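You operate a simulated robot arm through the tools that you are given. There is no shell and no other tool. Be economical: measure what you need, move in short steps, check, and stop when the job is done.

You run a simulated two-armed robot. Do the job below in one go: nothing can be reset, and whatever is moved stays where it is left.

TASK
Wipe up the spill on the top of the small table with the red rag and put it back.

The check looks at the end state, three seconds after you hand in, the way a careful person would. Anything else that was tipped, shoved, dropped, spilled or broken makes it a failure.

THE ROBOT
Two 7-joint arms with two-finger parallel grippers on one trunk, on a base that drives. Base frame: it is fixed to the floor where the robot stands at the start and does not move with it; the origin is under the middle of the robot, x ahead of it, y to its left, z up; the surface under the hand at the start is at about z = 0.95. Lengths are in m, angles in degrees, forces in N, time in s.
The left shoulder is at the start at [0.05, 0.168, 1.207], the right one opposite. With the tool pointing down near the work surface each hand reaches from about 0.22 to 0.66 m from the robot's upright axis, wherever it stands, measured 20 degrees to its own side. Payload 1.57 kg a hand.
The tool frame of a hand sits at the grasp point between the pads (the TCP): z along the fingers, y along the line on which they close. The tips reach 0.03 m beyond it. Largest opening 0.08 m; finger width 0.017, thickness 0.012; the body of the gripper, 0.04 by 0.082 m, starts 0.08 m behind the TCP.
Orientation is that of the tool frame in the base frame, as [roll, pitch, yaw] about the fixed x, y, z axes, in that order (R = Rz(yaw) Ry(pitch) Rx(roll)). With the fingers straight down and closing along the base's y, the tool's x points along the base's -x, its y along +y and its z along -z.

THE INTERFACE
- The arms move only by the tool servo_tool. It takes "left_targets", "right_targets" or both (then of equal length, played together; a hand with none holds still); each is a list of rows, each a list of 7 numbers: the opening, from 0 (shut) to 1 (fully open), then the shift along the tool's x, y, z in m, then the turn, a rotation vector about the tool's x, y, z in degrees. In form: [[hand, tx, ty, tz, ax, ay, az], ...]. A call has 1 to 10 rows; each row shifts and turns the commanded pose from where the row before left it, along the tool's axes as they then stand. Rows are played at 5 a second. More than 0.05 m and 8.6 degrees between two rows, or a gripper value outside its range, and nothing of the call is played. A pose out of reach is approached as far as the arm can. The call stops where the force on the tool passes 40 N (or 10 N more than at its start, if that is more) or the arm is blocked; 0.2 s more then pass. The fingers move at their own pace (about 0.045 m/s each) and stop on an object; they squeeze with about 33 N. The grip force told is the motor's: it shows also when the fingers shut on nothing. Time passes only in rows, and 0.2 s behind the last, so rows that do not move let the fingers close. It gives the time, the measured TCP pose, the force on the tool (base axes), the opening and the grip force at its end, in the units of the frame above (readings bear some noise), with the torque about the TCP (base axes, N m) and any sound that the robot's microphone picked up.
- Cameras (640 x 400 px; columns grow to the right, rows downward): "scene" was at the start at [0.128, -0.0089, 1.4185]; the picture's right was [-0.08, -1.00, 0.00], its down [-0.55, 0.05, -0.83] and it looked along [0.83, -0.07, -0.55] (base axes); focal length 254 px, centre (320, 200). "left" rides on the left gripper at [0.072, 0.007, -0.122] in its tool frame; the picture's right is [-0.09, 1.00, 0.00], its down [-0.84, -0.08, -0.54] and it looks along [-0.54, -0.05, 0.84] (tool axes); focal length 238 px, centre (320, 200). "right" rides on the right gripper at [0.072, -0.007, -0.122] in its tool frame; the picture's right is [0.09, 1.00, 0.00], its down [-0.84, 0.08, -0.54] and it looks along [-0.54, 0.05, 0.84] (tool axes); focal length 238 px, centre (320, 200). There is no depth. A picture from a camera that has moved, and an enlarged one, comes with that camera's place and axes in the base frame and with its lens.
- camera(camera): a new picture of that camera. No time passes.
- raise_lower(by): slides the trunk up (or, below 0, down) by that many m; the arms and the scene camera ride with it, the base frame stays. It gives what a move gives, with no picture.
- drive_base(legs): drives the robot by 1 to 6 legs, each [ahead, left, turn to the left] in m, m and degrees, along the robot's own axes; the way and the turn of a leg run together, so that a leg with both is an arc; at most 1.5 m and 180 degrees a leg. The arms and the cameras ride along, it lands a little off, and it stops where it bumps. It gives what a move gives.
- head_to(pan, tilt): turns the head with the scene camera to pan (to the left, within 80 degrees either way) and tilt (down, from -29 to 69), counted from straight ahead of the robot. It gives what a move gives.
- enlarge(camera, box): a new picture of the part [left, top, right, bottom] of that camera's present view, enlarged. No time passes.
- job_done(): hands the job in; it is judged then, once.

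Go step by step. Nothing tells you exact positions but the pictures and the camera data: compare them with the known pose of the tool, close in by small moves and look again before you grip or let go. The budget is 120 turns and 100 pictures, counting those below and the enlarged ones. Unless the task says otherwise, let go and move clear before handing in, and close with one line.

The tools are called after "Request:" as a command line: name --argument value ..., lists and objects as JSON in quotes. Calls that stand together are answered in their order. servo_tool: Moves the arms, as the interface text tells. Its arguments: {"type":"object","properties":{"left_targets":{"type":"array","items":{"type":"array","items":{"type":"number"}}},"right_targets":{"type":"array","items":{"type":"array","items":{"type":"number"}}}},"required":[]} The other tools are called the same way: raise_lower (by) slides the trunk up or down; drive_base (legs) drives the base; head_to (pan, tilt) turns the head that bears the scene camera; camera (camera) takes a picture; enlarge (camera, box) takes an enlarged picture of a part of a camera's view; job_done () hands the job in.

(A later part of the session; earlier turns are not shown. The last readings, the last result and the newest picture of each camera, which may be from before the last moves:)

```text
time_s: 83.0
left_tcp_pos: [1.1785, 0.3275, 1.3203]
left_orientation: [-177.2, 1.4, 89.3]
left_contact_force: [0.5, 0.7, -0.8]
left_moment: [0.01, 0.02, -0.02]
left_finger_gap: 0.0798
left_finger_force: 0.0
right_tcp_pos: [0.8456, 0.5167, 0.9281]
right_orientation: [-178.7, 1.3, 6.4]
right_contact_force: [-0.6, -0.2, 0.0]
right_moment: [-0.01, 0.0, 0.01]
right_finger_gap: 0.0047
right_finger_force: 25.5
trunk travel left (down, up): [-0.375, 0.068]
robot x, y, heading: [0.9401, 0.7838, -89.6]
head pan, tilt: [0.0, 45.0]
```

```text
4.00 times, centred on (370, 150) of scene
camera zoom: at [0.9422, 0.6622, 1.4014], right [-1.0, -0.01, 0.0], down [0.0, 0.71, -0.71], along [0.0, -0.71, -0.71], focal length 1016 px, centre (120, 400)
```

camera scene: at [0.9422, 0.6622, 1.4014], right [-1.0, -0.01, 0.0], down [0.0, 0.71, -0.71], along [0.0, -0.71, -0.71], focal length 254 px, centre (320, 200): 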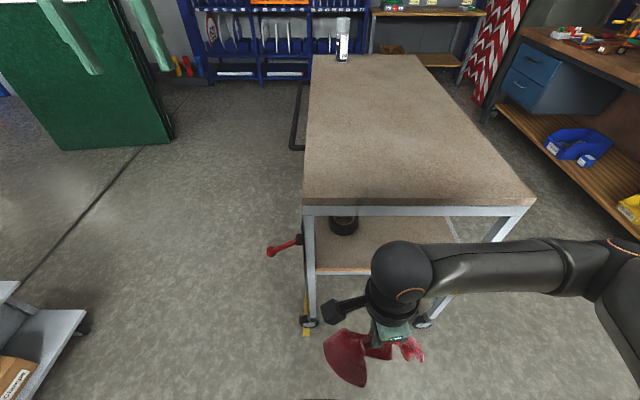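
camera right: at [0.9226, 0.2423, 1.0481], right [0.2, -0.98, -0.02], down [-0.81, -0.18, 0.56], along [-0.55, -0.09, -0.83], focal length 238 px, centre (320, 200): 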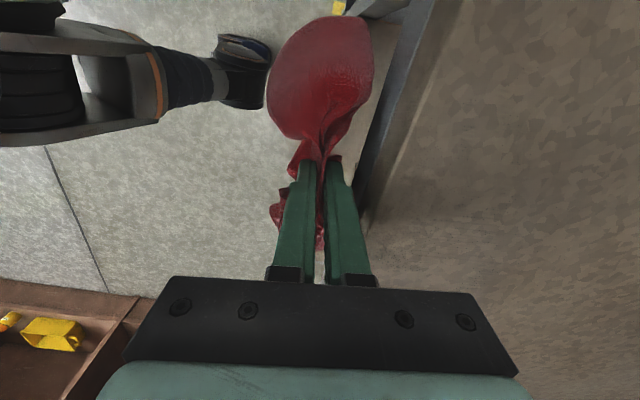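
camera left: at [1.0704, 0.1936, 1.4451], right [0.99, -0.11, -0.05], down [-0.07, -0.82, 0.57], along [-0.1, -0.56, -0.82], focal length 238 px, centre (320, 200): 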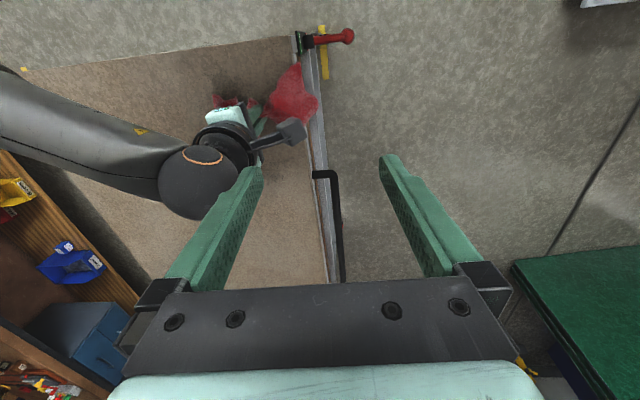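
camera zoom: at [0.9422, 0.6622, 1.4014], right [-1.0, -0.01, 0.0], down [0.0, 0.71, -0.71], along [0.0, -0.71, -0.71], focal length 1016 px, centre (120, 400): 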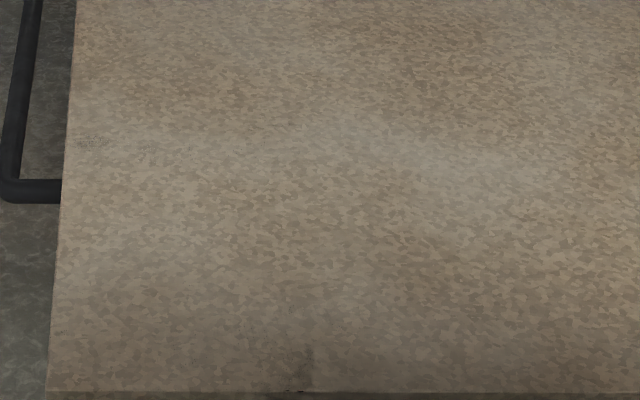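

The table top is nearly clean; one thin wet trace runs down the end face at x≈0.84. I'll tilt the fingers 40° toward the face and approach it.

Request:
servo_tool --right_targets '[[0, 0, 0, 0, -8, 0, 0], [0, 0, 0, 0, -8, 0, 0], [0, 0, 0, 0, -8, 0, 0], [0, 0, 0, 0, -8, 0, 0], [0, 0, 0, 0, -8, 0, 0], [0, -0.005, 0.0345, 0.029, 0, 0, 0], [0, -0.005, 0.0345, 0.029, 0, 0, 0], [0, -0.005, 0.0345, 0.029, 0, 0, 0], [0, -0.005, 0.0345, 0.029, 0, 0, 0], [0, -0.005, 0.0345, 0.029, 0, 0, 0]]'

Request:
camera --camera "scene"

Request:
camera --camera "right"

```text
time_s: 85.2
left_tcp_pos: [1.1787, 0.3256, 1.3207]
left_orientation: [-177.2, 1.4, 89.3]
left_contact_force: [0.0, -0.2, 0.4]
left_moment: [0.0, 0.0, 0.02]
left_finger_gap: 0.0798
left_finger_force: 0.0
right_tcp_pos: [0.8633, 0.2727, 0.9067]
right_orientation: [141.3, 1.4, 6.4]
right_contact_force: [0.0, -1.0, 0.1]
right_moment: [0.03, 0.01, 0.02]
right_finger_gap: 0.0046
right_finger_force: 25.2
right hand out of reach, approached as far as the arm can: row 3, 4, 5
trunk travel left (down, up): [-0.375, 0.068]
robot x, y, heading: [0.9387, 0.7846, -89.7]
head pan, tilt: [0.0, 45.0]
```

```text
38 pictures are left
camera scene: at [0.9423, 0.6617, 1.4014], right [-1.0, -0.01, 0.0], down [0.0, 0.71, -0.71], along [0.0, -0.71, -0.71], focal length 254 px, centre (320, 200)
```

scene: 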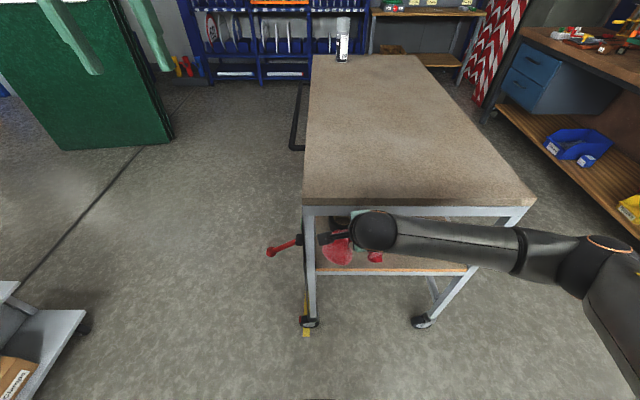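

```text
37 pictures are left
camera right: at [0.9269, 0.3612, 0.9959], right [0.19, -0.76, 0.62], down [-0.85, 0.18, 0.49], along [-0.49, -0.62, -0.61], focal length 238 px, centre (320, 200)
```

right: 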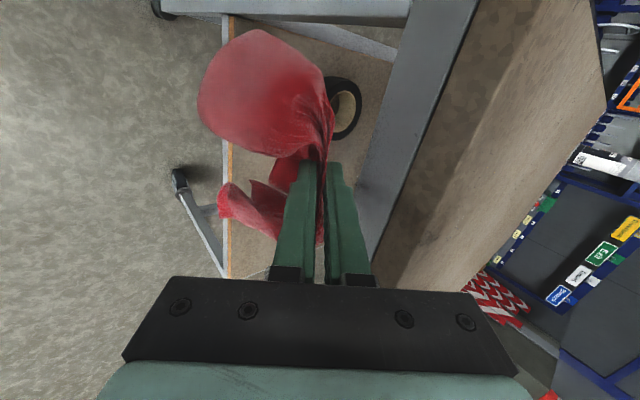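

The tips are a bit low and the tape roll lies on the shelf beneath; I'll raise 5 cm, shift to x≈0.84, then press onto the edge face.

Request:
servo_tool --right_targets '[[0, -0.02, 0.028, -0.035, 0, 0, 0], [0, -0.003, 0.003, -0.004, 0, 0, 0], [0, -0.001, 0.0155, 0.0125, 0, 0, 0], [0, -0.001, 0.0115, 0.0095, 0, 0, 0]]'

Request:
camera --camera "right"

Request:
camera --camera "scene"

```text
time_s: 86.2
left_tcp_pos: [1.1798, 0.3266, 1.3201]
left_orientation: [-177.2, 1.4, 89.3]
left_contact_force: [0.3, 0.1, 0.3]
left_moment: [0.02, 0.02, -0.02]
left_finger_gap: 0.0801
left_finger_force: 0.0
right_tcp_pos: [0.8431, 0.2357, 0.9588]
right_orientation: [141.3, 1.3, 6.4]
right_contact_force: [-1.2, 1.0, -0.8]
right_moment: [0.06, 0.01, 0.03]
right_finger_gap: 0.0044
right_finger_force: 25.1
trunk travel left (down, up): [-0.375, 0.068]
robot x, y, heading: [0.9408, 0.7856, -89.6]
head pan, tilt: [0.0, 45.0]
```

```text
36 pictures are left
camera right: at [0.9062, 0.325, 1.0476], right [0.19, -0.76, 0.62], down [-0.85, 0.18, 0.49], along [-0.49, -0.62, -0.61], focal length 238 px, centre (320, 200)
```

right: 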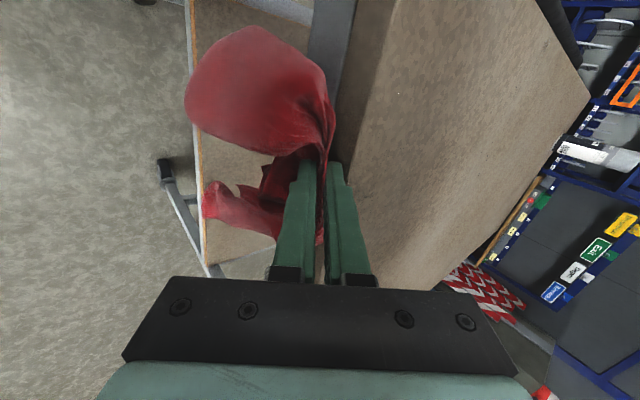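

```text
35 pictures are left
camera scene: at [0.9422, 0.6621, 1.4014], right [-1.0, -0.01, 0.0], down [0.0, 0.71, -0.71], along [0.0, -0.71, -0.71], focal length 254 px, centre (320, 200)
```

scene: 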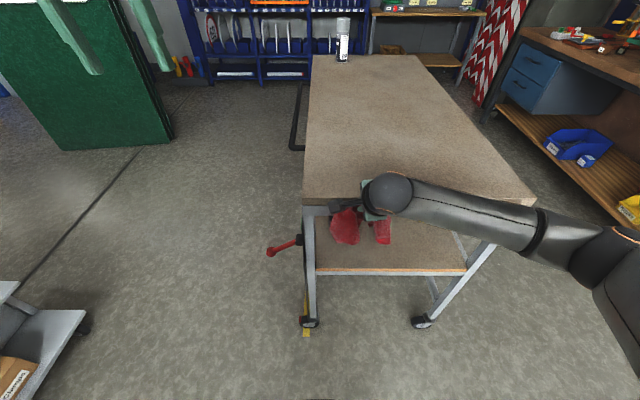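

No contact yet. I'll press in a further ~1.2 cm and slide downward along the face, then back off.

Request:
servo_tool --right_targets '[[0, 0, 0.006, 0.005, 0, 0, 0], [0, 0, 0.004, 0.003, 0, 0, 0]]'

```text
time_s: 86.8
left_tcp_pos: [1.1781, 0.3306, 1.3219]
left_orientation: [-177.2, 1.6, 89.2]
left_contact_force: [-0.2, 0.7, 1.2]
left_moment: [-0.03, -0.01, 0.0]
left_finger_gap: 0.0797
left_finger_force: 0.0
right_tcp_pos: [0.8427, 0.2328, 0.9603]
right_orientation: [142.1, 1.4, 6.5]
right_contact_force: [-6.5, 20.9, 13.3]
right_moment: [-0.04, 0.14, -0.3]
right_finger_gap: 0.0044
right_finger_force: 25.1
trunk travel left (down, up): [-0.375, 0.068]
robot x, y, heading: [0.9435, 0.7869, -90.1]
head pan, tilt: [0.0, 45.0]
stopped in row 2 (right hand): the force on the tool passed its limit at 45 N (the readings are from after the stop); the commanded pose is now the measured one
```

Firm contact. Easing off a few mm and sliding down and slightly sideways.

Request:
servo_tool --right_targets '[[0, 0, -0.003, -0.0025, 0, 0, 0], [0, 0, -0.0095, 0.0115, 0, 0, 0], [0, 0, -0.0095, 0.0115, 0, 0, 0], [0, 0, -0.0095, 0.0115, 0, 0, 0], [0, 0, -0.0063, 0.0077, 0, 0, 0]]'

```text
time_s: 88.0
left_tcp_pos: [1.1802, 0.3282, 1.3212]
left_orientation: [-177.2, 1.5, 89.4]
left_contact_force: [-0.6, 0.0, 0.6]
left_moment: [0.01, -0.01, 0.0]
left_finger_gap: 0.0801
left_finger_force: 0.2
right_tcp_pos: [0.8425, 0.2328, 0.9014]
right_orientation: [142.1, 1.4, 6.3]
right_contact_force: [-0.1, 0.4, -0.1]
right_moment: [0.07, 0.01, 0.0]
right_finger_gap: 0.0046
right_finger_force: 25.3
trunk travel left (down, up): [-0.375, 0.068]
robot x, y, heading: [0.9416, 0.7868, -90.1]
head pan, tilt: [0.0, 45.0]
```

Backing off to look at the face.

Request:
servo_tool --right_targets '[[0, 0, -0.031, -0.026, 0, 0, 0], [0, 0, -0.031, -0.026, 0, 0, 0], [0, -0.04, -0.02, -0.016, 0, 0, 0], [0, -0.045, 0, 0, 0, 0, 0]]'

Request:
enlarge --camera "scene" --box '[300, 165, 460, 265]'

```text
time_s: 89.0
left_tcp_pos: [1.1776, 0.3282, 1.3191]
left_orientation: [-177.2, 1.4, 89.3]
left_contact_force: [-0.1, 0.2, 0.0]
left_moment: [-0.01, -0.03, 0.01]
left_finger_gap: 0.0801
left_finger_force: 0.0
right_tcp_pos: [0.7469, 0.3289, 0.9065]
right_orientation: [142.0, 1.4, 6.6]
right_contact_force: [1.0, -0.5, -1.1]
right_moment: [0.02, 0.01, 0.0]
right_finger_gap: 0.0045
right_finger_force: 25.1
trunk travel left (down, up): [-0.375, 0.068]
robot x, y, heading: [0.9444, 0.7844, -89.6]
head pan, tilt: [0.0, 45.0]
```

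```text
4.00 times, centred on (380, 215) of scene
camera zoom: at [0.9416, 0.6629, 1.4015], right [-1.0, 0.0, 0.0], down [0.0, 0.71, -0.71], along [0.0, -0.71, -0.71], focal length 1016 px, centre (80, 140)
```

zoom: 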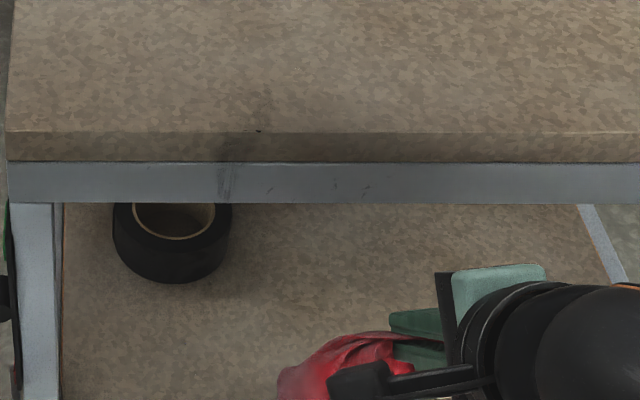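

The trace is fainter. One more pass, pressing in further over the recessed steel frame.

Request:
servo_tool --right_targets '[[0, 0.04, 0.0155, -0.019, 0, 0, 0], [0, 0.045, 0.0155, -0.0195, 0, 0, 0], [0, 0.005, 0.033, 0.0265, 0, 0, 0], [0, 0, 0.033, 0.0265, 0, 0, 0], [0, 0, -0.0045, 0.0095, 0, 0, 0], [0, 0, -0.0075, 0.0095, 0, 0, 0], [0, 0, -0.004, 0.013, 0, 0, 0], [0, 0, -0.0035, 0.0135, 0, 0, 0], [0, 0, -0.006, 0.0095, 0, 0, 0]]'

```text
refused: row 2 steps farther than a row can; nothing moved
```

Request:
servo_tool --right_targets '[[0, 0.04, 0.0155, -0.019, 0, 0, 0], [0, 0.04, 0.0155, -0.0195, 0, 0, 0], [0, 0.01, 0.033, 0.0265, 0, 0, 0], [0, 0, 0.033, 0.0265, 0, 0, 0], [0, 0, -0.0045, 0.0095, 0, 0, 0], [0, 0, -0.0075, 0.0095, 0, 0, 0], [0, 0, -0.004, 0.013, 0, 0, 0], [0, 0, -0.0035, 0.0135, 0, 0, 0], [0, 0, -0.006, 0.0095, 0, 0, 0]]'

Request:
camera --camera "right"

```text
time_s: 91.0
left_tcp_pos: [1.179, 0.3283, 1.3203]
left_orientation: [-177.1, 1.4, 89.3]
left_contact_force: [0.4, 1.0, 0.3]
left_moment: [0.01, 0.03, 0.0]
left_finger_gap: 0.08
left_finger_force: 0.2
right_tcp_pos: [0.8451, 0.2417, 0.8929]
right_orientation: [142.1, 1.5, 6.4]
right_contact_force: [0.5, 0.3, -0.9]
right_moment: [0.02, 0.02, -0.04]
right_finger_gap: 0.0043
right_finger_force: 25.3
trunk travel left (down, up): [-0.375, 0.068]
robot x, y, heading: [0.9437, 0.7856, -89.8]
head pan, tilt: [0.0, 45.0]
```

```text
33 pictures are left
camera right: at [0.9096, 0.329, 0.9833], right [0.19, -0.77, 0.61], down [-0.85, 0.18, 0.5], along [-0.49, -0.61, -0.62], focal length 238 px, centre (320, 200)
```

right: 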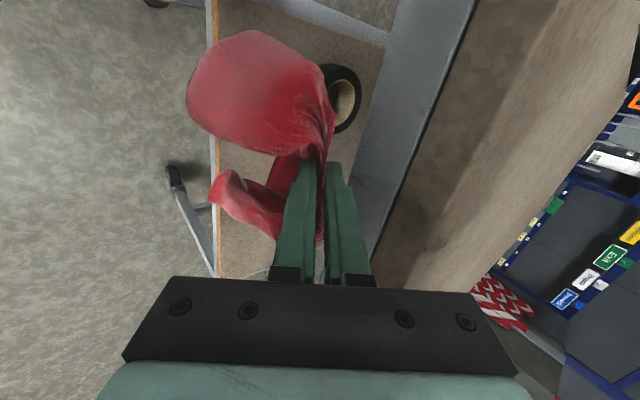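

I was ~1 cm short of the face. From here I press in onto the frame and slide upward instead.

Request:
servo_tool --right_targets '[[0, 0, 0.007, 0.006, 0, 0, 0], [0, 0, 0.01, 0.0, 0, 0, 0], [0, 0, 0.0115, -0.0095, 0, 0, 0], [0, 0, 0.0095, -0.0115, 0, 0, 0], [0, 0, 0.0095, -0.0115, 0, 0, 0]]'

```text
time_s: 91.8
left_tcp_pos: [1.1788, 0.3286, 1.3209]
left_orientation: [-177.3, 1.5, 89.3]
left_contact_force: [-0.9, 0.3, 0.6]
left_moment: [-0.01, 0.0, -0.02]
left_finger_gap: 0.0799
left_finger_force: 0.1
right_tcp_pos: [0.8472, 0.2333, 0.8967]
right_orientation: [144.3, 1.8, 6.5]
right_contact_force: [0.3, 0.1, -0.5]
right_moment: [0.04, 0.01, 0.01]
right_finger_gap: 0.0044
right_finger_force: 25.2
trunk travel left (down, up): [-0.375, 0.068]
robot x, y, heading: [0.9419, 0.7871, -89.8]
head pan, tilt: [0.0, 45.0]
stopped in row 4 (right hand): the force on the tool passed its limit at 45 N (the readings are from after the stop); the commanded pose is now the measured one
```

Jammed against the frame; backing off, going up, and doing a correct downward pass from the top edge.

Request:
servo_tool --right_targets '[[0, 0, -0.031, -0.026, 0, 0, 0], [0, -0.006, 0.02, -0.0246, 0, 0, 0], [0, 0, 0.0205, -0.0246, 0, 0, 0], [0, 0, 0.0265, 0.0215, 0, 0, 0]]'

Request:
camera --camera "right"

Request:
camera --camera "scene"

```text
time_s: 92.8
left_tcp_pos: [1.1793, 0.3263, 1.3199]
left_orientation: [-177.1, 1.5, 89.3]
left_contact_force: [0.2, 0.3, -0.3]
left_moment: [0.0, 0.03, 0.01]
left_finger_gap: 0.0796
left_finger_force: 0.1
right_tcp_pos: [0.8448, 0.2337, 0.9614]
right_orientation: [144.4, 1.7, 6.5]
right_contact_force: [-0.2, -0.2, -1.2]
right_moment: [0.03, -0.02, -0.02]
right_finger_gap: 0.0046
right_finger_force: 25.2
trunk travel left (down, up): [-0.375, 0.068]
robot x, y, heading: [0.9377, 0.7873, -89.8]
head pan, tilt: [0.0, 45.0]
```

```text
32 pictures are left
camera right: at [0.9097, 0.3174, 1.0533], right [0.2, -0.79, 0.58], down [-0.85, 0.16, 0.51], along [-0.5, -0.59, -0.64], focal length 238 px, centre (320, 200)
```

right: 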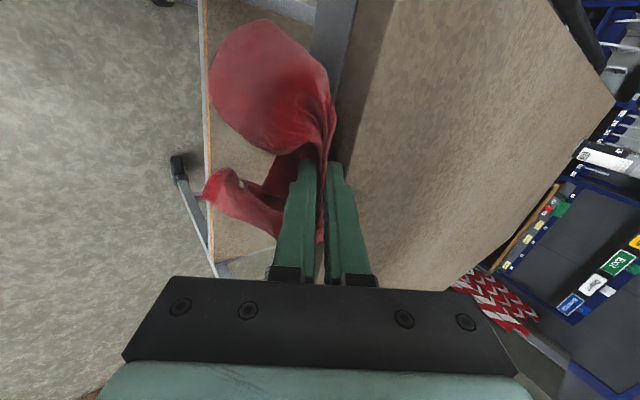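

```text
31 pictures are left
camera scene: at [0.9423, 0.6624, 1.4013], right [-1.0, 0.0, 0.0], down [0.0, 0.71, -0.71], along [0.0, -0.71, -0.71], focal length 254 px, centre (320, 200)
```

scene: 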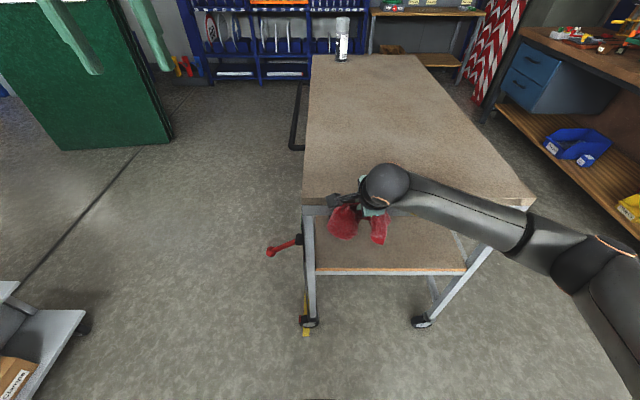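

At the top edge now; press and slide down with a slight inward bias.

Request:
servo_tool --right_targets '[[0, 0, 0.002, 0.0015, 0, 0, 0], [0, 0, -0.0075, 0.0095, 0, 0, 0], [0, 0, -0.0075, 0.0105, 0, 0, 0], [0, 0, -0.006, 0.0125, 0, 0, 0], [0, 0, -0.0075, 0.0105, 0, 0, 0], [0, 0, -0.0085, 0.01, 0, 0, 0]]'

Request:
servo_tool --right_targets '[[0, 0, -0.031, -0.026, 0, 0, 0], [0, 0, -0.031, -0.026, 0, 0, 0], [0, -0.04, -0.02, -0.016, 0, 0, 0], [0, -0.045, 0, 0, 0, 0, 0]]'

Request:
enlarge --camera "scene" --box '[300, 165, 460, 265]'

```text
time_s: 94.0
left_tcp_pos: [1.1787, 0.3285, 1.32]
left_orientation: [-177.2, 1.4, 89.2]
left_contact_force: [0.4, 0.1, 0.4]
left_moment: [0.01, 0.02, -0.01]
left_finger_gap: 0.0801
left_finger_force: 0.1
right_tcp_pos: [0.8421, 0.2315, 0.9178]
right_orientation: [144.3, 1.7, 6.4]
right_contact_force: [-3.2, 10.4, 5.0]
right_moment: [0.03, 0.04, -0.15]
right_finger_gap: 0.0041
right_finger_force: 25.2
trunk travel left (down, up): [-0.375, 0.068]
robot x, y, heading: [0.9419, 0.7877, -89.8]
head pan, tilt: [0.0, 45.0]
stopped in row 5 (right hand): the force on the tool passed its limit at 42 N (the readings are from after the stop); the commanded pose is now the measured one
```

```text
time_s: 95.0
left_tcp_pos: [1.1777, 0.3278, 1.3206]
left_orientation: [-177.3, 1.4, 89.2]
left_contact_force: [-0.2, 0.0, 0.1]
left_moment: [0.0, 0.01, 0.0]
left_finger_gap: 0.08
left_finger_force: 0.0
right_tcp_pos: [0.745, 0.3279, 0.9252]
right_orientation: [144.3, 1.6, 6.4]
right_contact_force: [0.4, -0.1, -0.2]
right_moment: [0.05, 0.02, 0.02]
right_finger_gap: 0.0044
right_finger_force: 24.9
trunk travel left (down, up): [-0.375, 0.068]
robot x, y, heading: [0.9437, 0.7836, -89.5]
head pan, tilt: [0.0, 45.0]
```

```text
4.00 times, centred on (380, 215) of scene
camera zoom: at [0.9415, 0.6633, 1.4015], right [-1.0, 0.0, 0.0], down [0.0, 0.71, -0.71], along [0.0, -0.71, -0.71], focal length 1016 px, centre (80, 140)
```

zoom: 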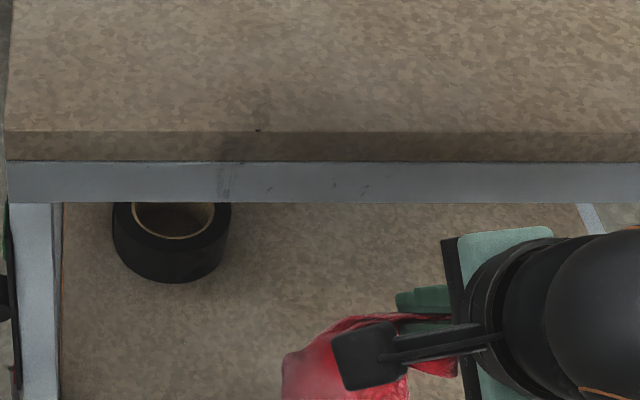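

The face is nearly dry. Now back to the top: raise, straighten the tool, and drive in again to finish the small spots at the near edge and the far corner.

Request:
servo_tool --right_targets '[[0, 0, 0.02, -0.035, 0, 0, 0], [0, 0, 0.02, -0.035, 0, 0, 0], [0, 0, 0.02, -0.035, 0, 0, 0], [0, 0, 0.02, -0.035, 0, 0, 0], [0, 0, 0, 0, 7.2, 0, 0], [0, 0, 0, 0, 7.2, 0, 0], [0, 0, 0, 0, 7.2, 0, 0], [0, 0, 0, 0, 7.2, 0, 0], [0, 0, 0, 0, 7.0, 0, 0]]'

Request:
enlarge --camera "scene" --box '[300, 120, 460, 220]'

```text
time_s: 97.0
left_tcp_pos: [1.1795, 0.3266, 1.3189]
left_orientation: [-177.2, 1.4, 89.1]
left_contact_force: [0.9, 0.1, -0.1]
left_moment: [0.01, 0.0, 0.03]
left_finger_gap: 0.0802
left_finger_force: 0.0
right_tcp_pos: [0.75, 0.3441, 1.0873]
right_orientation: [-179.8, 1.8, 6.4]
right_contact_force: [-0.8, 0.2, -0.5]
right_moment: [-0.06, -0.01, 0.03]
right_finger_gap: 0.0041
right_finger_force: 25.1
trunk travel left (down, up): [-0.375, 0.068]
robot x, y, heading: [0.9425, 0.7862, -89.6]
head pan, tilt: [0.0, 45.0]
```

```text
4.00 times, centred on (380, 170) of scene
camera zoom: at [0.942, 0.6631, 1.4014], right [-1.0, 0.0, 0.0], down [0.0, 0.71, -0.71], along [0.0, -0.71, -0.71], focal length 1016 px, centre (80, 320)
```

zoom: 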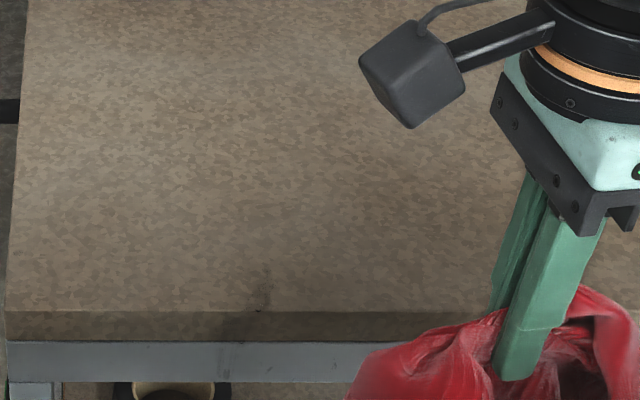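

A small streak remains at the near edge (x≈0.83, y≈0.2). I can reach it from here: lower at y≈0.20 and stroke inward.

Request:
servo_tool --right_targets '[[0, 0.021, 0.038, 0, 0, 0, 0], [0, 0.021, 0.038, 0, 0, 0, 0], [0, 0.021, 0.038, 0, 0, 0, 0], [0, 0, 0.038, 0, 0, 0, 0], [0, 0, 0, 0.045, 0, 0, 0], [0, 0, 0, 0.045, 0, 0, 0], [0, 0, 0, 0.012, 0, 0, 0]]'

Request:
enlarge --camera "scene" --box '[300, 120, 460, 220]'

```text
time_s: 98.6
left_tcp_pos: [1.1779, 0.3291, 1.3215]
left_orientation: [-177.1, 1.4, 89.2]
left_contact_force: [0.1, 0.9, 0.6]
left_moment: [0.0, 0.01, -0.01]
left_finger_gap: 0.0801
left_finger_force: 0.0
right_tcp_pos: [0.8271, 0.2011, 0.9846]
right_orientation: [179.6, 1.7, 6.3]
right_contact_force: [-0.4, -1.2, 11.2]
right_moment: [-0.1, 0.02, -0.01]
right_finger_gap: 0.0046
right_finger_force: 25.0
trunk travel left (down, up): [-0.375, 0.068]
robot x, y, heading: [0.9411, 0.7877, -89.7]
head pan, tilt: [0.0, 45.0]
```

```text
4.00 times, centred on (380, 170) of scene
camera zoom: at [0.9418, 0.6648, 1.402], right [-1.0, 0.0, 0.0], down [0.0, 0.71, -0.71], along [0.0, -0.71, -0.71], focal length 1016 px, centre (80, 320)
```

zoom: 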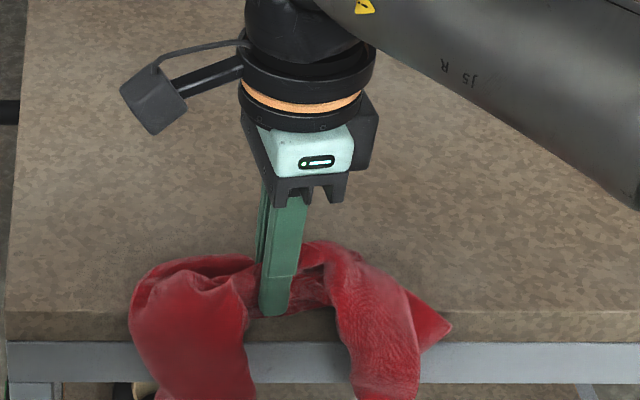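

Good contact (11 N). Short strokes sideways and inward, then lift.

Request:
servo_tool --right_targets '[[0, 0.03, 0, 0, 0, 0, 0], [0, -0.03, 0, 0, 0, 0, 0], [0, -0.03, 0, 0, 0, 0, 0], [0, 0.02, 0.01, 0, 0, 0, 0], [0, 0.03, 0.01, 0, 0, 0, 0], [0, -0.03, 0.01, 0, 0, 0, 0], [0, -0.03, 0.01, 0, 0, 0, 0], [0, 0.02, 0.01, -0.02, 0, 0, 0], [0, 0, -0.01, -0.04, 0, 0, 0], [0, -0.04, -0.01, -0.03, 0, 0, 0]]'

Request:
servo_tool --right_targets '[[0, -0.04, 0, -0.02, 0, 0, 0], [0, -0.045, 0, 0, 0, 0, 0], [0, -0.045, 0, 0, 0, 0, 0]]'

Request:
enlarge --camera "scene" --box '[300, 120, 460, 220]'

Request:
enlarge --camera "scene" --box '[290, 80, 418, 160]'

```text
refused: row 10 steps farther than a row can; nothing moved
```

```text
time_s: 99.4
left_tcp_pos: [1.1769, 0.3276, 1.3213]
left_orientation: [-177.4, 1.3, 89.2]
left_contact_force: [0.0, -0.3, 0.5]
left_moment: [0.01, 0.0, 0.01]
left_finger_gap: 0.0799
left_finger_force: 0.2
right_tcp_pos: [0.6952, 0.1867, 1.0096]
right_orientation: [-179.9, 1.6, 6.4]
right_contact_force: [0.7, 0.3, -0.4]
right_moment: [-0.07, 0.0, 0.01]
right_finger_gap: 0.0044
right_finger_force: 25.2
trunk travel left (down, up): [-0.375, 0.068]
robot x, y, heading: [0.9385, 0.7856, -89.7]
head pan, tilt: [0.0, 45.0]
```

```text
4.00 times, centred on (380, 170) of scene
camera zoom: at [0.941, 0.6634, 1.4015], right [-1.0, 0.0, 0.0], down [0.0, 0.71, -0.71], along [0.0, -0.71, -0.71], focal length 1016 px, centre (80, 320)
```

zoom: 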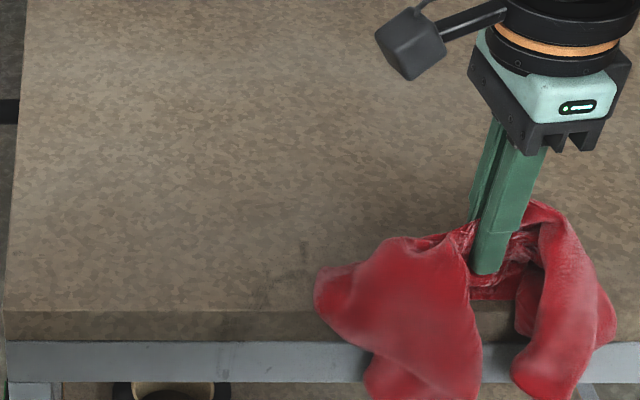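

```text
5.00 times, centred on (354, 120) of scene
camera zoom: at [0.941, 0.6634, 1.4015], right [-1.0, 0.0, 0.0], down [0.0, 0.71, -0.71], along [0.0, -0.71, -0.71], focal length 1271 px, centre (150, 600)
```

zoom: 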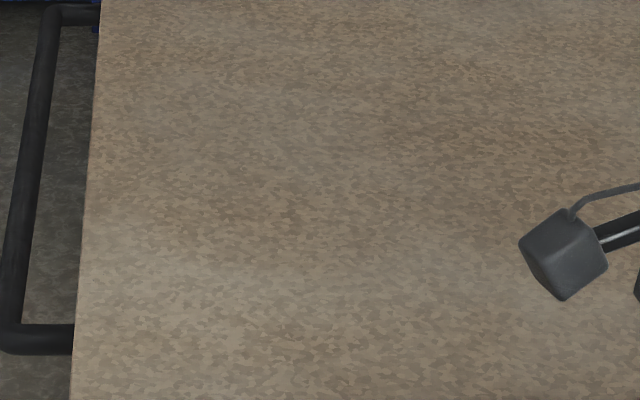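

Near edge is clean but for a tiny streak at about (0.80, 0.15). One more short wipe there.

Request:
servo_tool --right_targets '[[0, 0.045, 0.0, -0.01, 0, 0, 0], [0, 0.045, 0.0, 0.0, 0, 0, 0], [0, 0.02, 0.0, 0.0, 0, 0, 0], [0, 0, 0, 0.036, 0, 0, 0], [0, 0, 0.025, 0, 0, 0, 0], [0, 0.02, 0.02, 0, 0, 0, 0], [0, -0.03, 0, 0, 0, 0, 0], [0, 0.02, 0, 0, 0, 0, 0], [0, 0, 0.01, -0.03, 0, 0, 0], [0, 0, 0, -0.045, 0, 0, 0]]'

Request:
servo_tool --right_targets '[[0, -0.045, 0, -0.01, 0, 0, 0], [0, -0.045, 0, 0, 0, 0, 0], [0, -0.045, 0, 0, 0, 0, 0]]'

Request:
enlarge --camera "scene" --box '[300, 130, 444, 220]'

Request:
enlarge --camera "left" --box '[0, 0, 400, 250]'

```text
time_s: 101.6
left_tcp_pos: [1.1787, 0.3283, 1.3193]
left_orientation: [-177.2, 1.3, 89.3]
left_contact_force: [-0.5, 0.4, -0.4]
left_moment: [0.0, 0.0, 0.02]
left_finger_gap: 0.0797
left_finger_force: 0.1
right_tcp_pos: [0.8154, 0.1683, 1.0519]
right_orientation: [-179.8, 1.7, 6.5]
right_contact_force: [-0.2, 0.0, -1.0]
right_moment: [0.01, 0.0, -0.02]
right_finger_gap: 0.0042
right_finger_force: 25.0
right hand out of reach, approached as far as the arm can: row 6, 9
trunk travel left (down, up): [-0.375, 0.068]
robot x, y, heading: [0.9431, 0.7864, -89.5]
head pan, tilt: [0.0, 45.0]
```

```text
time_s: 102.4
left_tcp_pos: [1.1761, 0.3274, 1.3192]
left_orientation: [-177.3, 1.3, 89.2]
left_contact_force: [-1.2, -0.1, -0.8]
left_moment: [0.03, -0.04, -0.03]
left_finger_gap: 0.0801
left_finger_force: 0.1
right_tcp_pos: [0.6796, 0.1578, 1.0626]
right_orientation: [-180.0, 1.6, 6.5]
right_contact_force: [-0.4, -0.3, -0.3]
right_moment: [0.02, -0.01, 0.02]
right_finger_gap: 0.0045
right_finger_force: 25.8
right hand out of reach, approached as far as the arm can: row 3
trunk travel left (down, up): [-0.375, 0.068]
robot x, y, heading: [0.941, 0.7889, -89.9]
head pan, tilt: [0.0, 45.0]
```

```text
4.44 times, centred on (372, 175) of scene
camera zoom: at [0.9405, 0.6634, 1.4015], right [-1.0, 0.0, 0.0], down [0.0, 0.71, -0.71], along [0.0, -0.71, -0.71], focal length 1130 px, centre (89, 311)
```

zoom: 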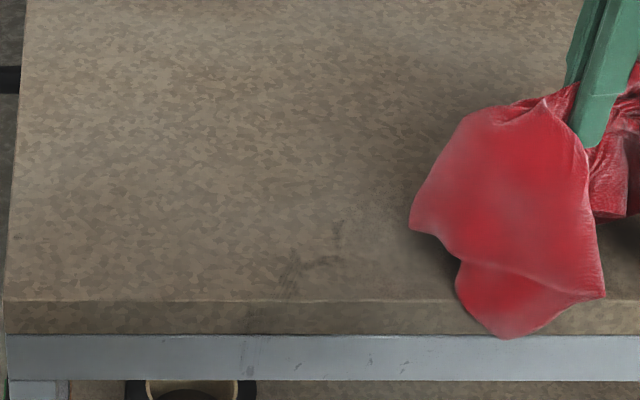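

```text
1.60 times, centred on (200, 125) of left
camera zoom: at [1.1906, 0.403, 1.4407], right [0.99, -0.11, -0.04], down [-0.06, -0.82, 0.56], along [-0.1, -0.56, -0.82], focal length 381 px, centre (512, 320)
```

zoom: 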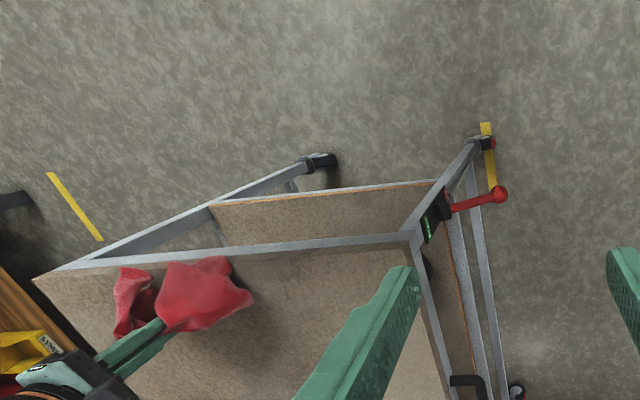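

Just a faint streak near the edge remains. I'll drive in 0.17 m for comfortable reach and do longer inward strokes there.

Request:
drive_base --legs '[[0.17, 0, 0]]'

Request:
servo_tool --right_targets '[[0, 0.02, -0.038, 0, 0, 0, 0], [0, 0.026, -0.038, 0, 0, 0, 0], [0, 0.026, -0.038, 0, 0, 0, 0], [0, 0.026, -0.038, 0, 0, 0, 0], [0, 0.026, -0.038, 0, 0, 0, 0], [0, 0.03, 0, 0.01, 0, 0, 0], [0, 0, 0, 0.04, 0, 0, 0], [0, 0, 0, 0.018, 0, 0, 0]]'

Request:
head_to --pan 0 --tilt 55

Request:
camera --camera "scene"

```text
time_s: 103.8
left_tcp_pos: [1.1795, 0.1618, 1.3194]
left_orientation: [-177.2, 1.2, 89.2]
left_contact_force: [0.1, 0.0, -0.4]
left_moment: [0.01, -0.02, -0.01]
left_finger_gap: 0.0798
left_finger_force: 0.1
right_tcp_pos: [0.6806, -0.0075, 1.0633]
right_orientation: [-179.9, 1.7, 6.4]
right_contact_force: [-0.3, -0.7, 0.2]
right_moment: [0.0, -0.01, -0.02]
right_finger_gap: 0.0048
right_finger_force: 25.3
trunk travel left (down, up): [-0.375, 0.068]
robot x, y, heading: [0.942, 0.6226, -89.8]
head pan, tilt: [0.0, 45.0]
```

```text
time_s: 105.6
left_tcp_pos: [1.1794, 0.162, 1.3191]
left_orientation: [-177.1, 1.2, 89.1]
left_contact_force: [-0.8, -0.3, 0.5]
left_moment: [-0.01, 0.01, 0.01]
left_finger_gap: 0.0801
left_finger_force: 0.0
right_tcp_pos: [0.8096, 0.1995, 0.9928]
right_orientation: [180.0, 1.8, 6.5]
right_contact_force: [0.9, 0.1, 0.4]
right_moment: [0.03, 0.0, -0.02]
right_finger_gap: 0.0045
right_finger_force: 24.8
trunk travel left (down, up): [-0.375, 0.068]
robot x, y, heading: [0.9434, 0.6156, -89.9]
head pan, tilt: [0.0, 45.0]
```

```text
time_s: 106.3
left_tcp_pos: [1.1783, 0.1617, 1.3195]
left_orientation: [-177.2, 1.3, 89.3]
left_contact_force: [1.1, 0.4, -0.7]
left_moment: [0.01, 0.01, -0.01]
left_finger_gap: 0.0799
left_finger_force: 0.0
right_tcp_pos: [0.809, 0.1997, 0.9938]
right_orientation: [-179.9, 1.7, 6.4]
right_contact_force: [-0.6, -0.1, 0.9]
right_moment: [0.01, 0.01, -0.05]
right_finger_gap: 0.0043
right_finger_force: 25.0
trunk travel left (down, up): [-0.375, 0.068]
robot x, y, heading: [0.9434, 0.6224, -89.8]
head pan, tilt: [0.0, 55.0]
```

```text
23 pictures are left
camera scene: at [0.9424, 0.5073, 1.3881], right [-1.0, 0.0, 0.0], down [0.0, 0.82, -0.57], along [0.0, -0.57, -0.82], focal length 254 px, centre (320, 200)
```

scene: 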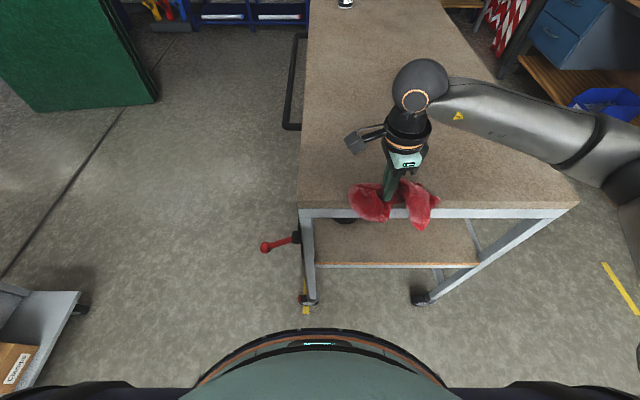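

Lower and stroke inward at x≈0.81, lift back, and again at x≈0.84.

Request:
servo_tool --right_targets '[[0, 0, 0, 0.01, 0, 0, 0], [0, 0, 0.03, 0, 0, 0, 0], [0, 0, 0.035, 0, 0, 0, 0], [0, 0, 0.035, 0, 0, 0, 0], [0, 0.01, -0.035, -0.03, 0, 0, 0], [0, 0.01, -0.035, 0, 0, 0, 0], [0, 0.01, -0.03, 0.03, 0, 0, 0], [0, 0, 0.03, 0, 0, 0, 0], [0, 0, 0.035, 0, 0, 0, 0], [0, 0, 0.035, 0, 0, 0, 0]]'

Request:
servo_tool --right_targets '[[0, 0, 0.02, -0.04, 0, 0, 0], [0, 0, 0.02, -0.04, 0, 0, 0], [0, -0.045, 0.0, -0.01, 0, 0, 0], [0, -0.045, 0, 0, 0, 0, 0], [0, -0.045, 0, 0, 0, 0, 0], [0, -0.03, 0, 0, 0, 0, 0]]'

Request:
enlarge --camera "scene" --box '[280, 80, 456, 190]'

Request:
enlarge --camera "scene" --box '[290, 130, 450, 230]'

```text
time_s: 108.5
left_tcp_pos: [1.1797, 0.164, 1.3202]
left_orientation: [-177.2, 1.5, 89.2]
left_contact_force: [-0.2, -0.8, 0.3]
left_moment: [0.02, 0.01, -0.01]
left_finger_gap: 0.08
left_finger_force: 0.2
right_tcp_pos: [0.8543, 0.1034, 0.9831]
right_orientation: [179.7, 1.6, 6.5]
right_contact_force: [0.1, 5.9, 24.7]
right_moment: [-0.04, 0.09, -0.03]
right_finger_gap: 0.0045
right_finger_force: 25.2
trunk travel left (down, up): [-0.375, 0.068]
robot x, y, heading: [0.9402, 0.622, -89.8]
head pan, tilt: [0.0, 55.0]
```

```text
time_s: 110.0
left_tcp_pos: [1.1791, 0.1627, 1.3196]
left_orientation: [-177.2, 1.3, 89.2]
left_contact_force: [0.0, -0.1, 0.6]
left_moment: [-0.03, 0.01, -0.03]
left_finger_gap: 0.0799
left_finger_force: 0.0
right_tcp_pos: [0.6952, 0.0447, 1.0745]
right_orientation: [-179.9, 1.6, 6.5]
right_contact_force: [0.2, 0.2, -0.1]
right_moment: [-0.02, -0.01, -0.03]
right_finger_gap: 0.0044
right_finger_force: 25.2
trunk travel left (down, up): [-0.375, 0.068]
robot x, y, heading: [0.9413, 0.6189, -89.7]
head pan, tilt: [0.0, 55.0]
```

```text
3.64 times, centred on (368, 135) of scene
camera zoom: at [0.9422, 0.5073, 1.388], right [-1.0, 0.0, 0.0], down [0.0, 0.82, -0.57], along [0.0, -0.57, -0.82], focal length 924 px, centre (146, 436)
```

zoom: 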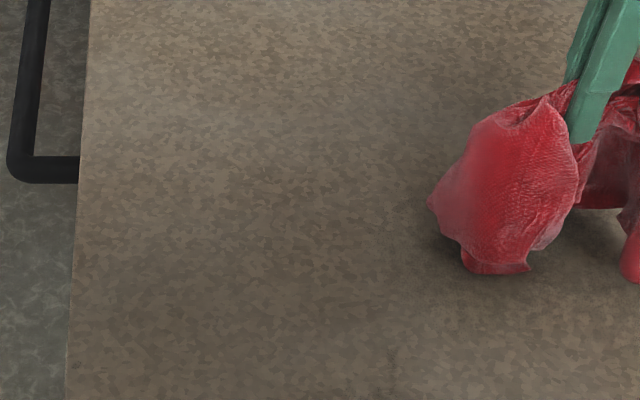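

```text
4.00 times, centred on (370, 180) of scene
camera zoom: at [0.9422, 0.5073, 1.388], right [-1.0, 0.0, 0.0], down [0.0, 0.82, -0.57], along [0.0, -0.57, -0.82], focal length 1016 px, centre (120, 280)
```

zoom: 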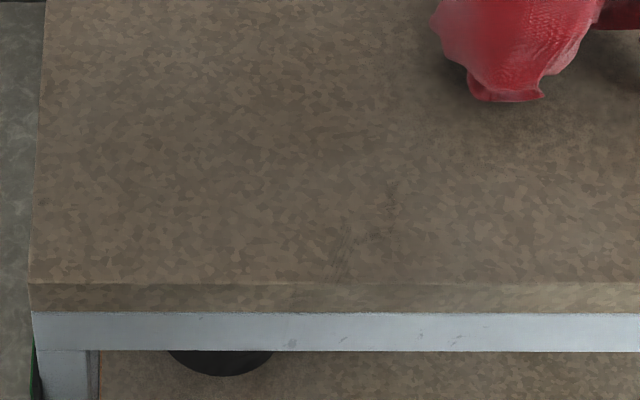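

Practically dry; two very faint smudges remain at (0.82, 0.18) and (0.79, 0.14). One last pair of inward strokes.

Request:
servo_tool --right_targets '[[0, 0.03, -0.036, 0, 0, 0, 0], [0, 0.03, -0.036, 0, 0, 0, 0], [0, 0.03, -0.036, 0, 0, 0, 0], [0, 0.03, -0.034, 0, 0, 0, 0], [0, 0, 0, 0.045, 0, 0, 0], [0, 0, 0, 0.045, 0, 0, 0], [0, 0.02, 0.01, 0.001, 0, 0, 0], [0, -0.01, 0.03, 0, 0, 0, 0], [0, -0.015, 0.03, 0, 0, 0, 0], [0, -0.02, 0.03, 0, 0, 0, 0]]'

Request:
servo_tool --right_targets '[[0, 0.03, 0, 0, 0, 0, 0], [0, 0, -0.03, 0, 0, 0, 0], [0, -0.03, 0.0, 0, 0, 0, 0], [0, 0.02, 0.03, 0, 0, 0, 0], [0, 0, 0.03, -0.03, 0, 0, 0], [0, 0, 0.02, -0.04, 0, 0, 0], [0, -0.045, 0, -0.01, 0, 0, 0], [0, -0.045, 0, 0, 0, 0, 0], [0, -0.03, 0, 0, 0, 0, 0]]'

Request:
enlarge --camera "scene" --box '[290, 90, 466, 200]'

```text
time_s: 112.2
left_tcp_pos: [1.1798, 0.1636, 1.3207]
left_orientation: [-177.2, 1.4, 89.3]
left_contact_force: [0.7, 1.2, -0.9]
left_moment: [-0.05, 0.04, 0.02]
left_finger_gap: 0.0803
left_finger_force: 0.0
right_tcp_pos: [0.78, 0.0989, 0.9846]
right_orientation: [179.9, 1.8, 6.5]
right_contact_force: [1.7, 3.5, 17.7]
right_moment: [-0.01, -0.12, 0.0]
right_finger_gap: 0.0044
right_finger_force: 25.7
trunk travel left (down, up): [-0.375, 0.068]
robot x, y, heading: [0.9414, 0.6209, -89.9]
head pan, tilt: [0.0, 55.0]
```

```text
time_s: 114.2
left_tcp_pos: [1.1794, 0.1632, 1.3212]
left_orientation: [-177.3, 1.4, 89.2]
left_contact_force: [-0.4, -0.2, 0.3]
left_moment: [0.0, -0.02, 0.01]
left_finger_gap: 0.0799
left_finger_force: 0.0
right_tcp_pos: [0.689, 0.0353, 1.0668]
right_orientation: [179.9, 1.7, 6.4]
right_contact_force: [-0.8, 0.3, -1.0]
right_moment: [0.0, -0.04, 0.0]
right_finger_gap: 0.0044
right_finger_force: 25.0
trunk travel left (down, up): [-0.375, 0.068]
robot x, y, heading: [0.9427, 0.6225, -89.7]
head pan, tilt: [0.0, 55.0]
```

```text
3.64 times, centred on (378, 145) of scene
camera zoom: at [0.9418, 0.5073, 1.388], right [-1.0, 0.0, 0.0], down [0.0, 0.82, -0.57], along [0.0, -0.57, -0.82], focal length 924 px, centre (109, 400)
```

zoom: 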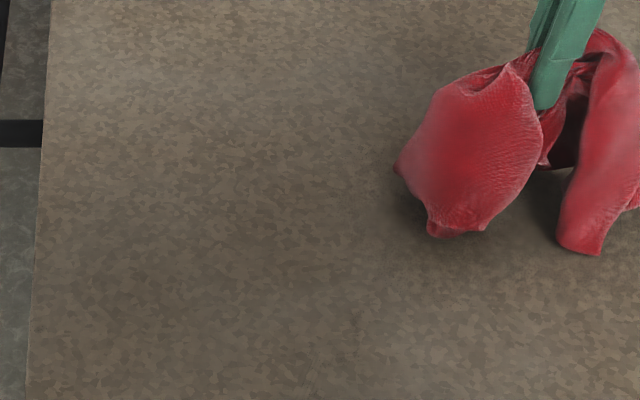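

The top is clean here. Now back to the start spot: raise and tuck the hand, then drive the route in reverse.

Request:
servo_tool --right_targets '[[0, 0, -0.02, -0.04, 0, 0, 0], [0, 0, -0.03, -0.035, 0, 0, 0], [0, 0, -0.03, -0.035, 0, 0, 0], [0, 0, -0.03, -0.025, 0, 0, 0]]'

Request:
drive_base --legs '[[-0.29, 0, 0], [0, 0, 90], [-1.13, 0, 0]]'

Request:
head_to --pan -10 --tilt 45

```text
time_s: 115.2
left_tcp_pos: [1.18, 0.1628, 1.3202]
left_orientation: [-177.1, 1.4, 89.1]
left_contact_force: [0.0, 0.0, 0.1]
left_moment: [-0.02, 0.04, -0.02]
left_finger_gap: 0.0803
left_finger_force: 0.1
right_tcp_pos: [0.6811, 0.1484, 1.1996]
right_orientation: [180.0, 1.6, 6.5]
right_contact_force: [-0.1, 0.6, -0.4]
right_moment: [0.02, 0.03, -0.02]
right_finger_gap: 0.0047
right_finger_force: 25.4
trunk travel left (down, up): [-0.375, 0.068]
robot x, y, heading: [0.9435, 0.6213, -89.9]
head pan, tilt: [0.0, 55.0]
```

```text
time_s: 126.4
left_tcp_pos: [0.2692, 1.1551, 1.3203]
left_orientation: [-177.2, 1.3, 179.9]
left_contact_force: [-0.9, 0.2, -0.6]
left_moment: [-0.02, -0.01, -0.01]
left_finger_gap: 0.0797
left_finger_force: 0.0
right_tcp_pos: [0.2919, 0.6589, 1.1983]
right_orientation: [179.9, 1.7, 97.2]
right_contact_force: [-0.1, 0.2, -0.1]
right_moment: [-0.02, 0.02, -0.08]
right_finger_gap: 0.0045
right_finger_force: 24.9
trunk travel left (down, up): [-0.375, 0.068]
robot x, y, heading: [-0.1868, 0.9121, 1.1]
head pan, tilt: [0.0, 55.0]
```

```text
time_s: 127.1
left_tcp_pos: [0.2706, 1.1543, 1.3198]
left_orientation: [-177.2, 1.3, -180.0]
left_contact_force: [0.5, -0.1, 0.3]
left_moment: [0.01, 0.01, 0.03]
left_finger_gap: 0.0799
left_finger_force: 0.0
right_tcp_pos: [0.2917, 0.6577, 1.1989]
right_orientation: [-179.9, 1.6, 97.2]
right_contact_force: [-0.3, 0.2, 0.7]
right_moment: [0.04, 0.0, -0.06]
right_finger_gap: 0.0047
right_finger_force: 24.5
trunk travel left (down, up): [-0.375, 0.068]
robot x, y, heading: [-0.186, 0.9119, 0.7]
head pan, tilt: [-10.0, 45.0]
```

Now sideways to the right 0.91 m and ahead 0.19 m to the start pose.

Request:
drive_base --legs '[[0, -0.91, -0.8], [0.19, 0, 0]]'

Request:
camera --camera "scene"

Request:
enlarge --camera "scene" --box '[190, 100, 382, 220]'

```text
time_s: 136.6
left_tcp_pos: [0.4741, 0.2525, 1.319]
left_orientation: [-177.2, 1.4, -179.8]
left_contact_force: [0.8, 0.1, -0.6]
left_moment: [0.0, 0.0, 0.01]
left_finger_gap: 0.08
left_finger_force: 0.0
right_tcp_pos: [0.4966, -0.2452, 1.1986]
right_orientation: [-179.9, 1.6, 97.4]
right_contact_force: [0.3, -0.3, -0.2]
right_moment: [0.05, 0.03, -0.04]
right_finger_gap: 0.0044
right_finger_force: 25.0
trunk travel left (down, up): [-0.375, 0.068]
robot x, y, heading: [0.02, 0.005, 1.1]
head pan, tilt: [-10.0, 45.0]
```

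```text
19 pictures are left
camera scene: at [0.1395, -0.0052, 1.4014], right [-0.15, -0.99, 0.0], down [-0.7, 0.11, -0.71], along [0.7, -0.11, -0.71], focal length 254 px, centre (320, 200)
```

scene: 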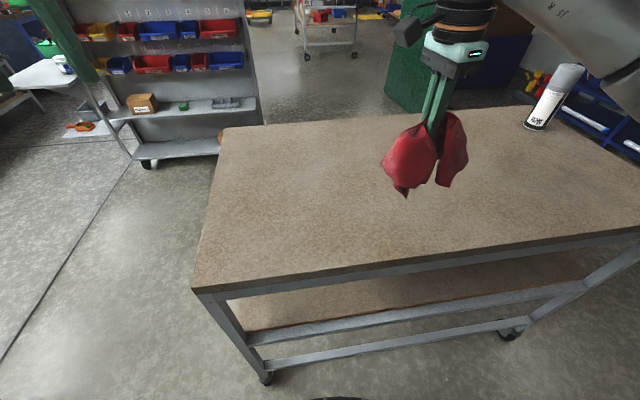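

```text
3.33 times, centred on (286, 160) of scene
camera zoom: at [0.1395, -0.0052, 1.4014], right [-0.15, -0.99, 0.0], down [-0.7, 0.11, -0.71], along [0.7, -0.11, -0.71], focal length 847 px, centre (433, 333)
```

zoom: 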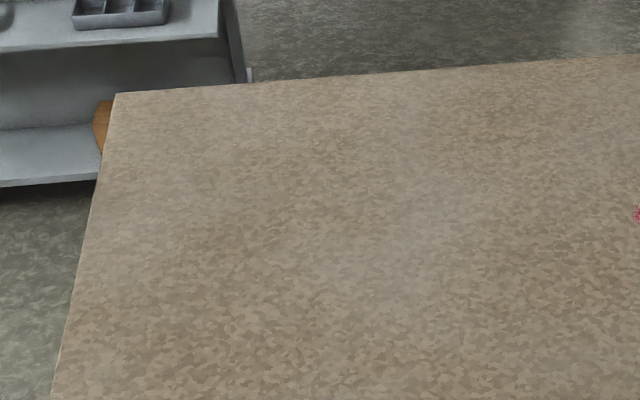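

The table top looks clean from here too. Placing the rag back at (0.593, −0.203).

Request:
servo_tool --right_targets '[[0, 0.01, 0.034, 0, 0, 0, 0], [0, 0.01, 0.034, 0, 0, 0, 0], [0, 0.009, 0.034, 0, 0, 0, 0], [0, 0, 0, 0.045, 0, 0, 0], [0, 0, 0, 0.045, 0, 0, 0], [0, 0, 0, 0.045, 0, 0, 0], [0, 0, 0, 0.045, 0, 0, 0], [0, 0, 0, 0.025, 0, 0, 0]]'

Request:
camera --camera "scene"

```text
time_s: 138.4
left_tcp_pos: [0.4736, 0.2519, 1.3197]
left_orientation: [-177.2, 1.3, -179.8]
left_contact_force: [-0.4, -0.7, -0.2]
left_moment: [-0.01, 0.01, -0.02]
left_finger_gap: 0.0798
left_finger_force: 0.0
right_tcp_pos: [0.5966, -0.21, 0.9928]
right_orientation: [180.0, 1.7, 97.4]
right_contact_force: [0.4, 0.1, 0.2]
right_moment: [0.02, 0.02, -0.04]
right_finger_gap: 0.0046
right_finger_force: 25.4
trunk travel left (down, up): [-0.375, 0.068]
robot x, y, heading: [0.0181, 0.0089, 1.2]
head pan, tilt: [-10.0, 45.0]
```

```text
17 pictures are left
camera scene: at [0.1388, -0.0053, 1.4015], right [-0.15, -0.99, 0.0], down [-0.7, 0.11, -0.71], along [0.7, -0.11, -0.71], focal length 254 px, centre (320, 200)
```

scene: 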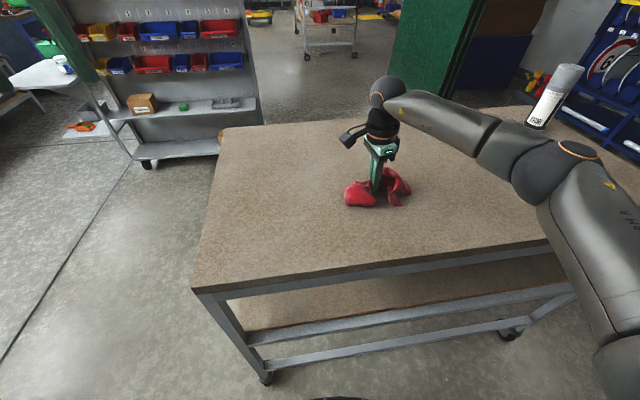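

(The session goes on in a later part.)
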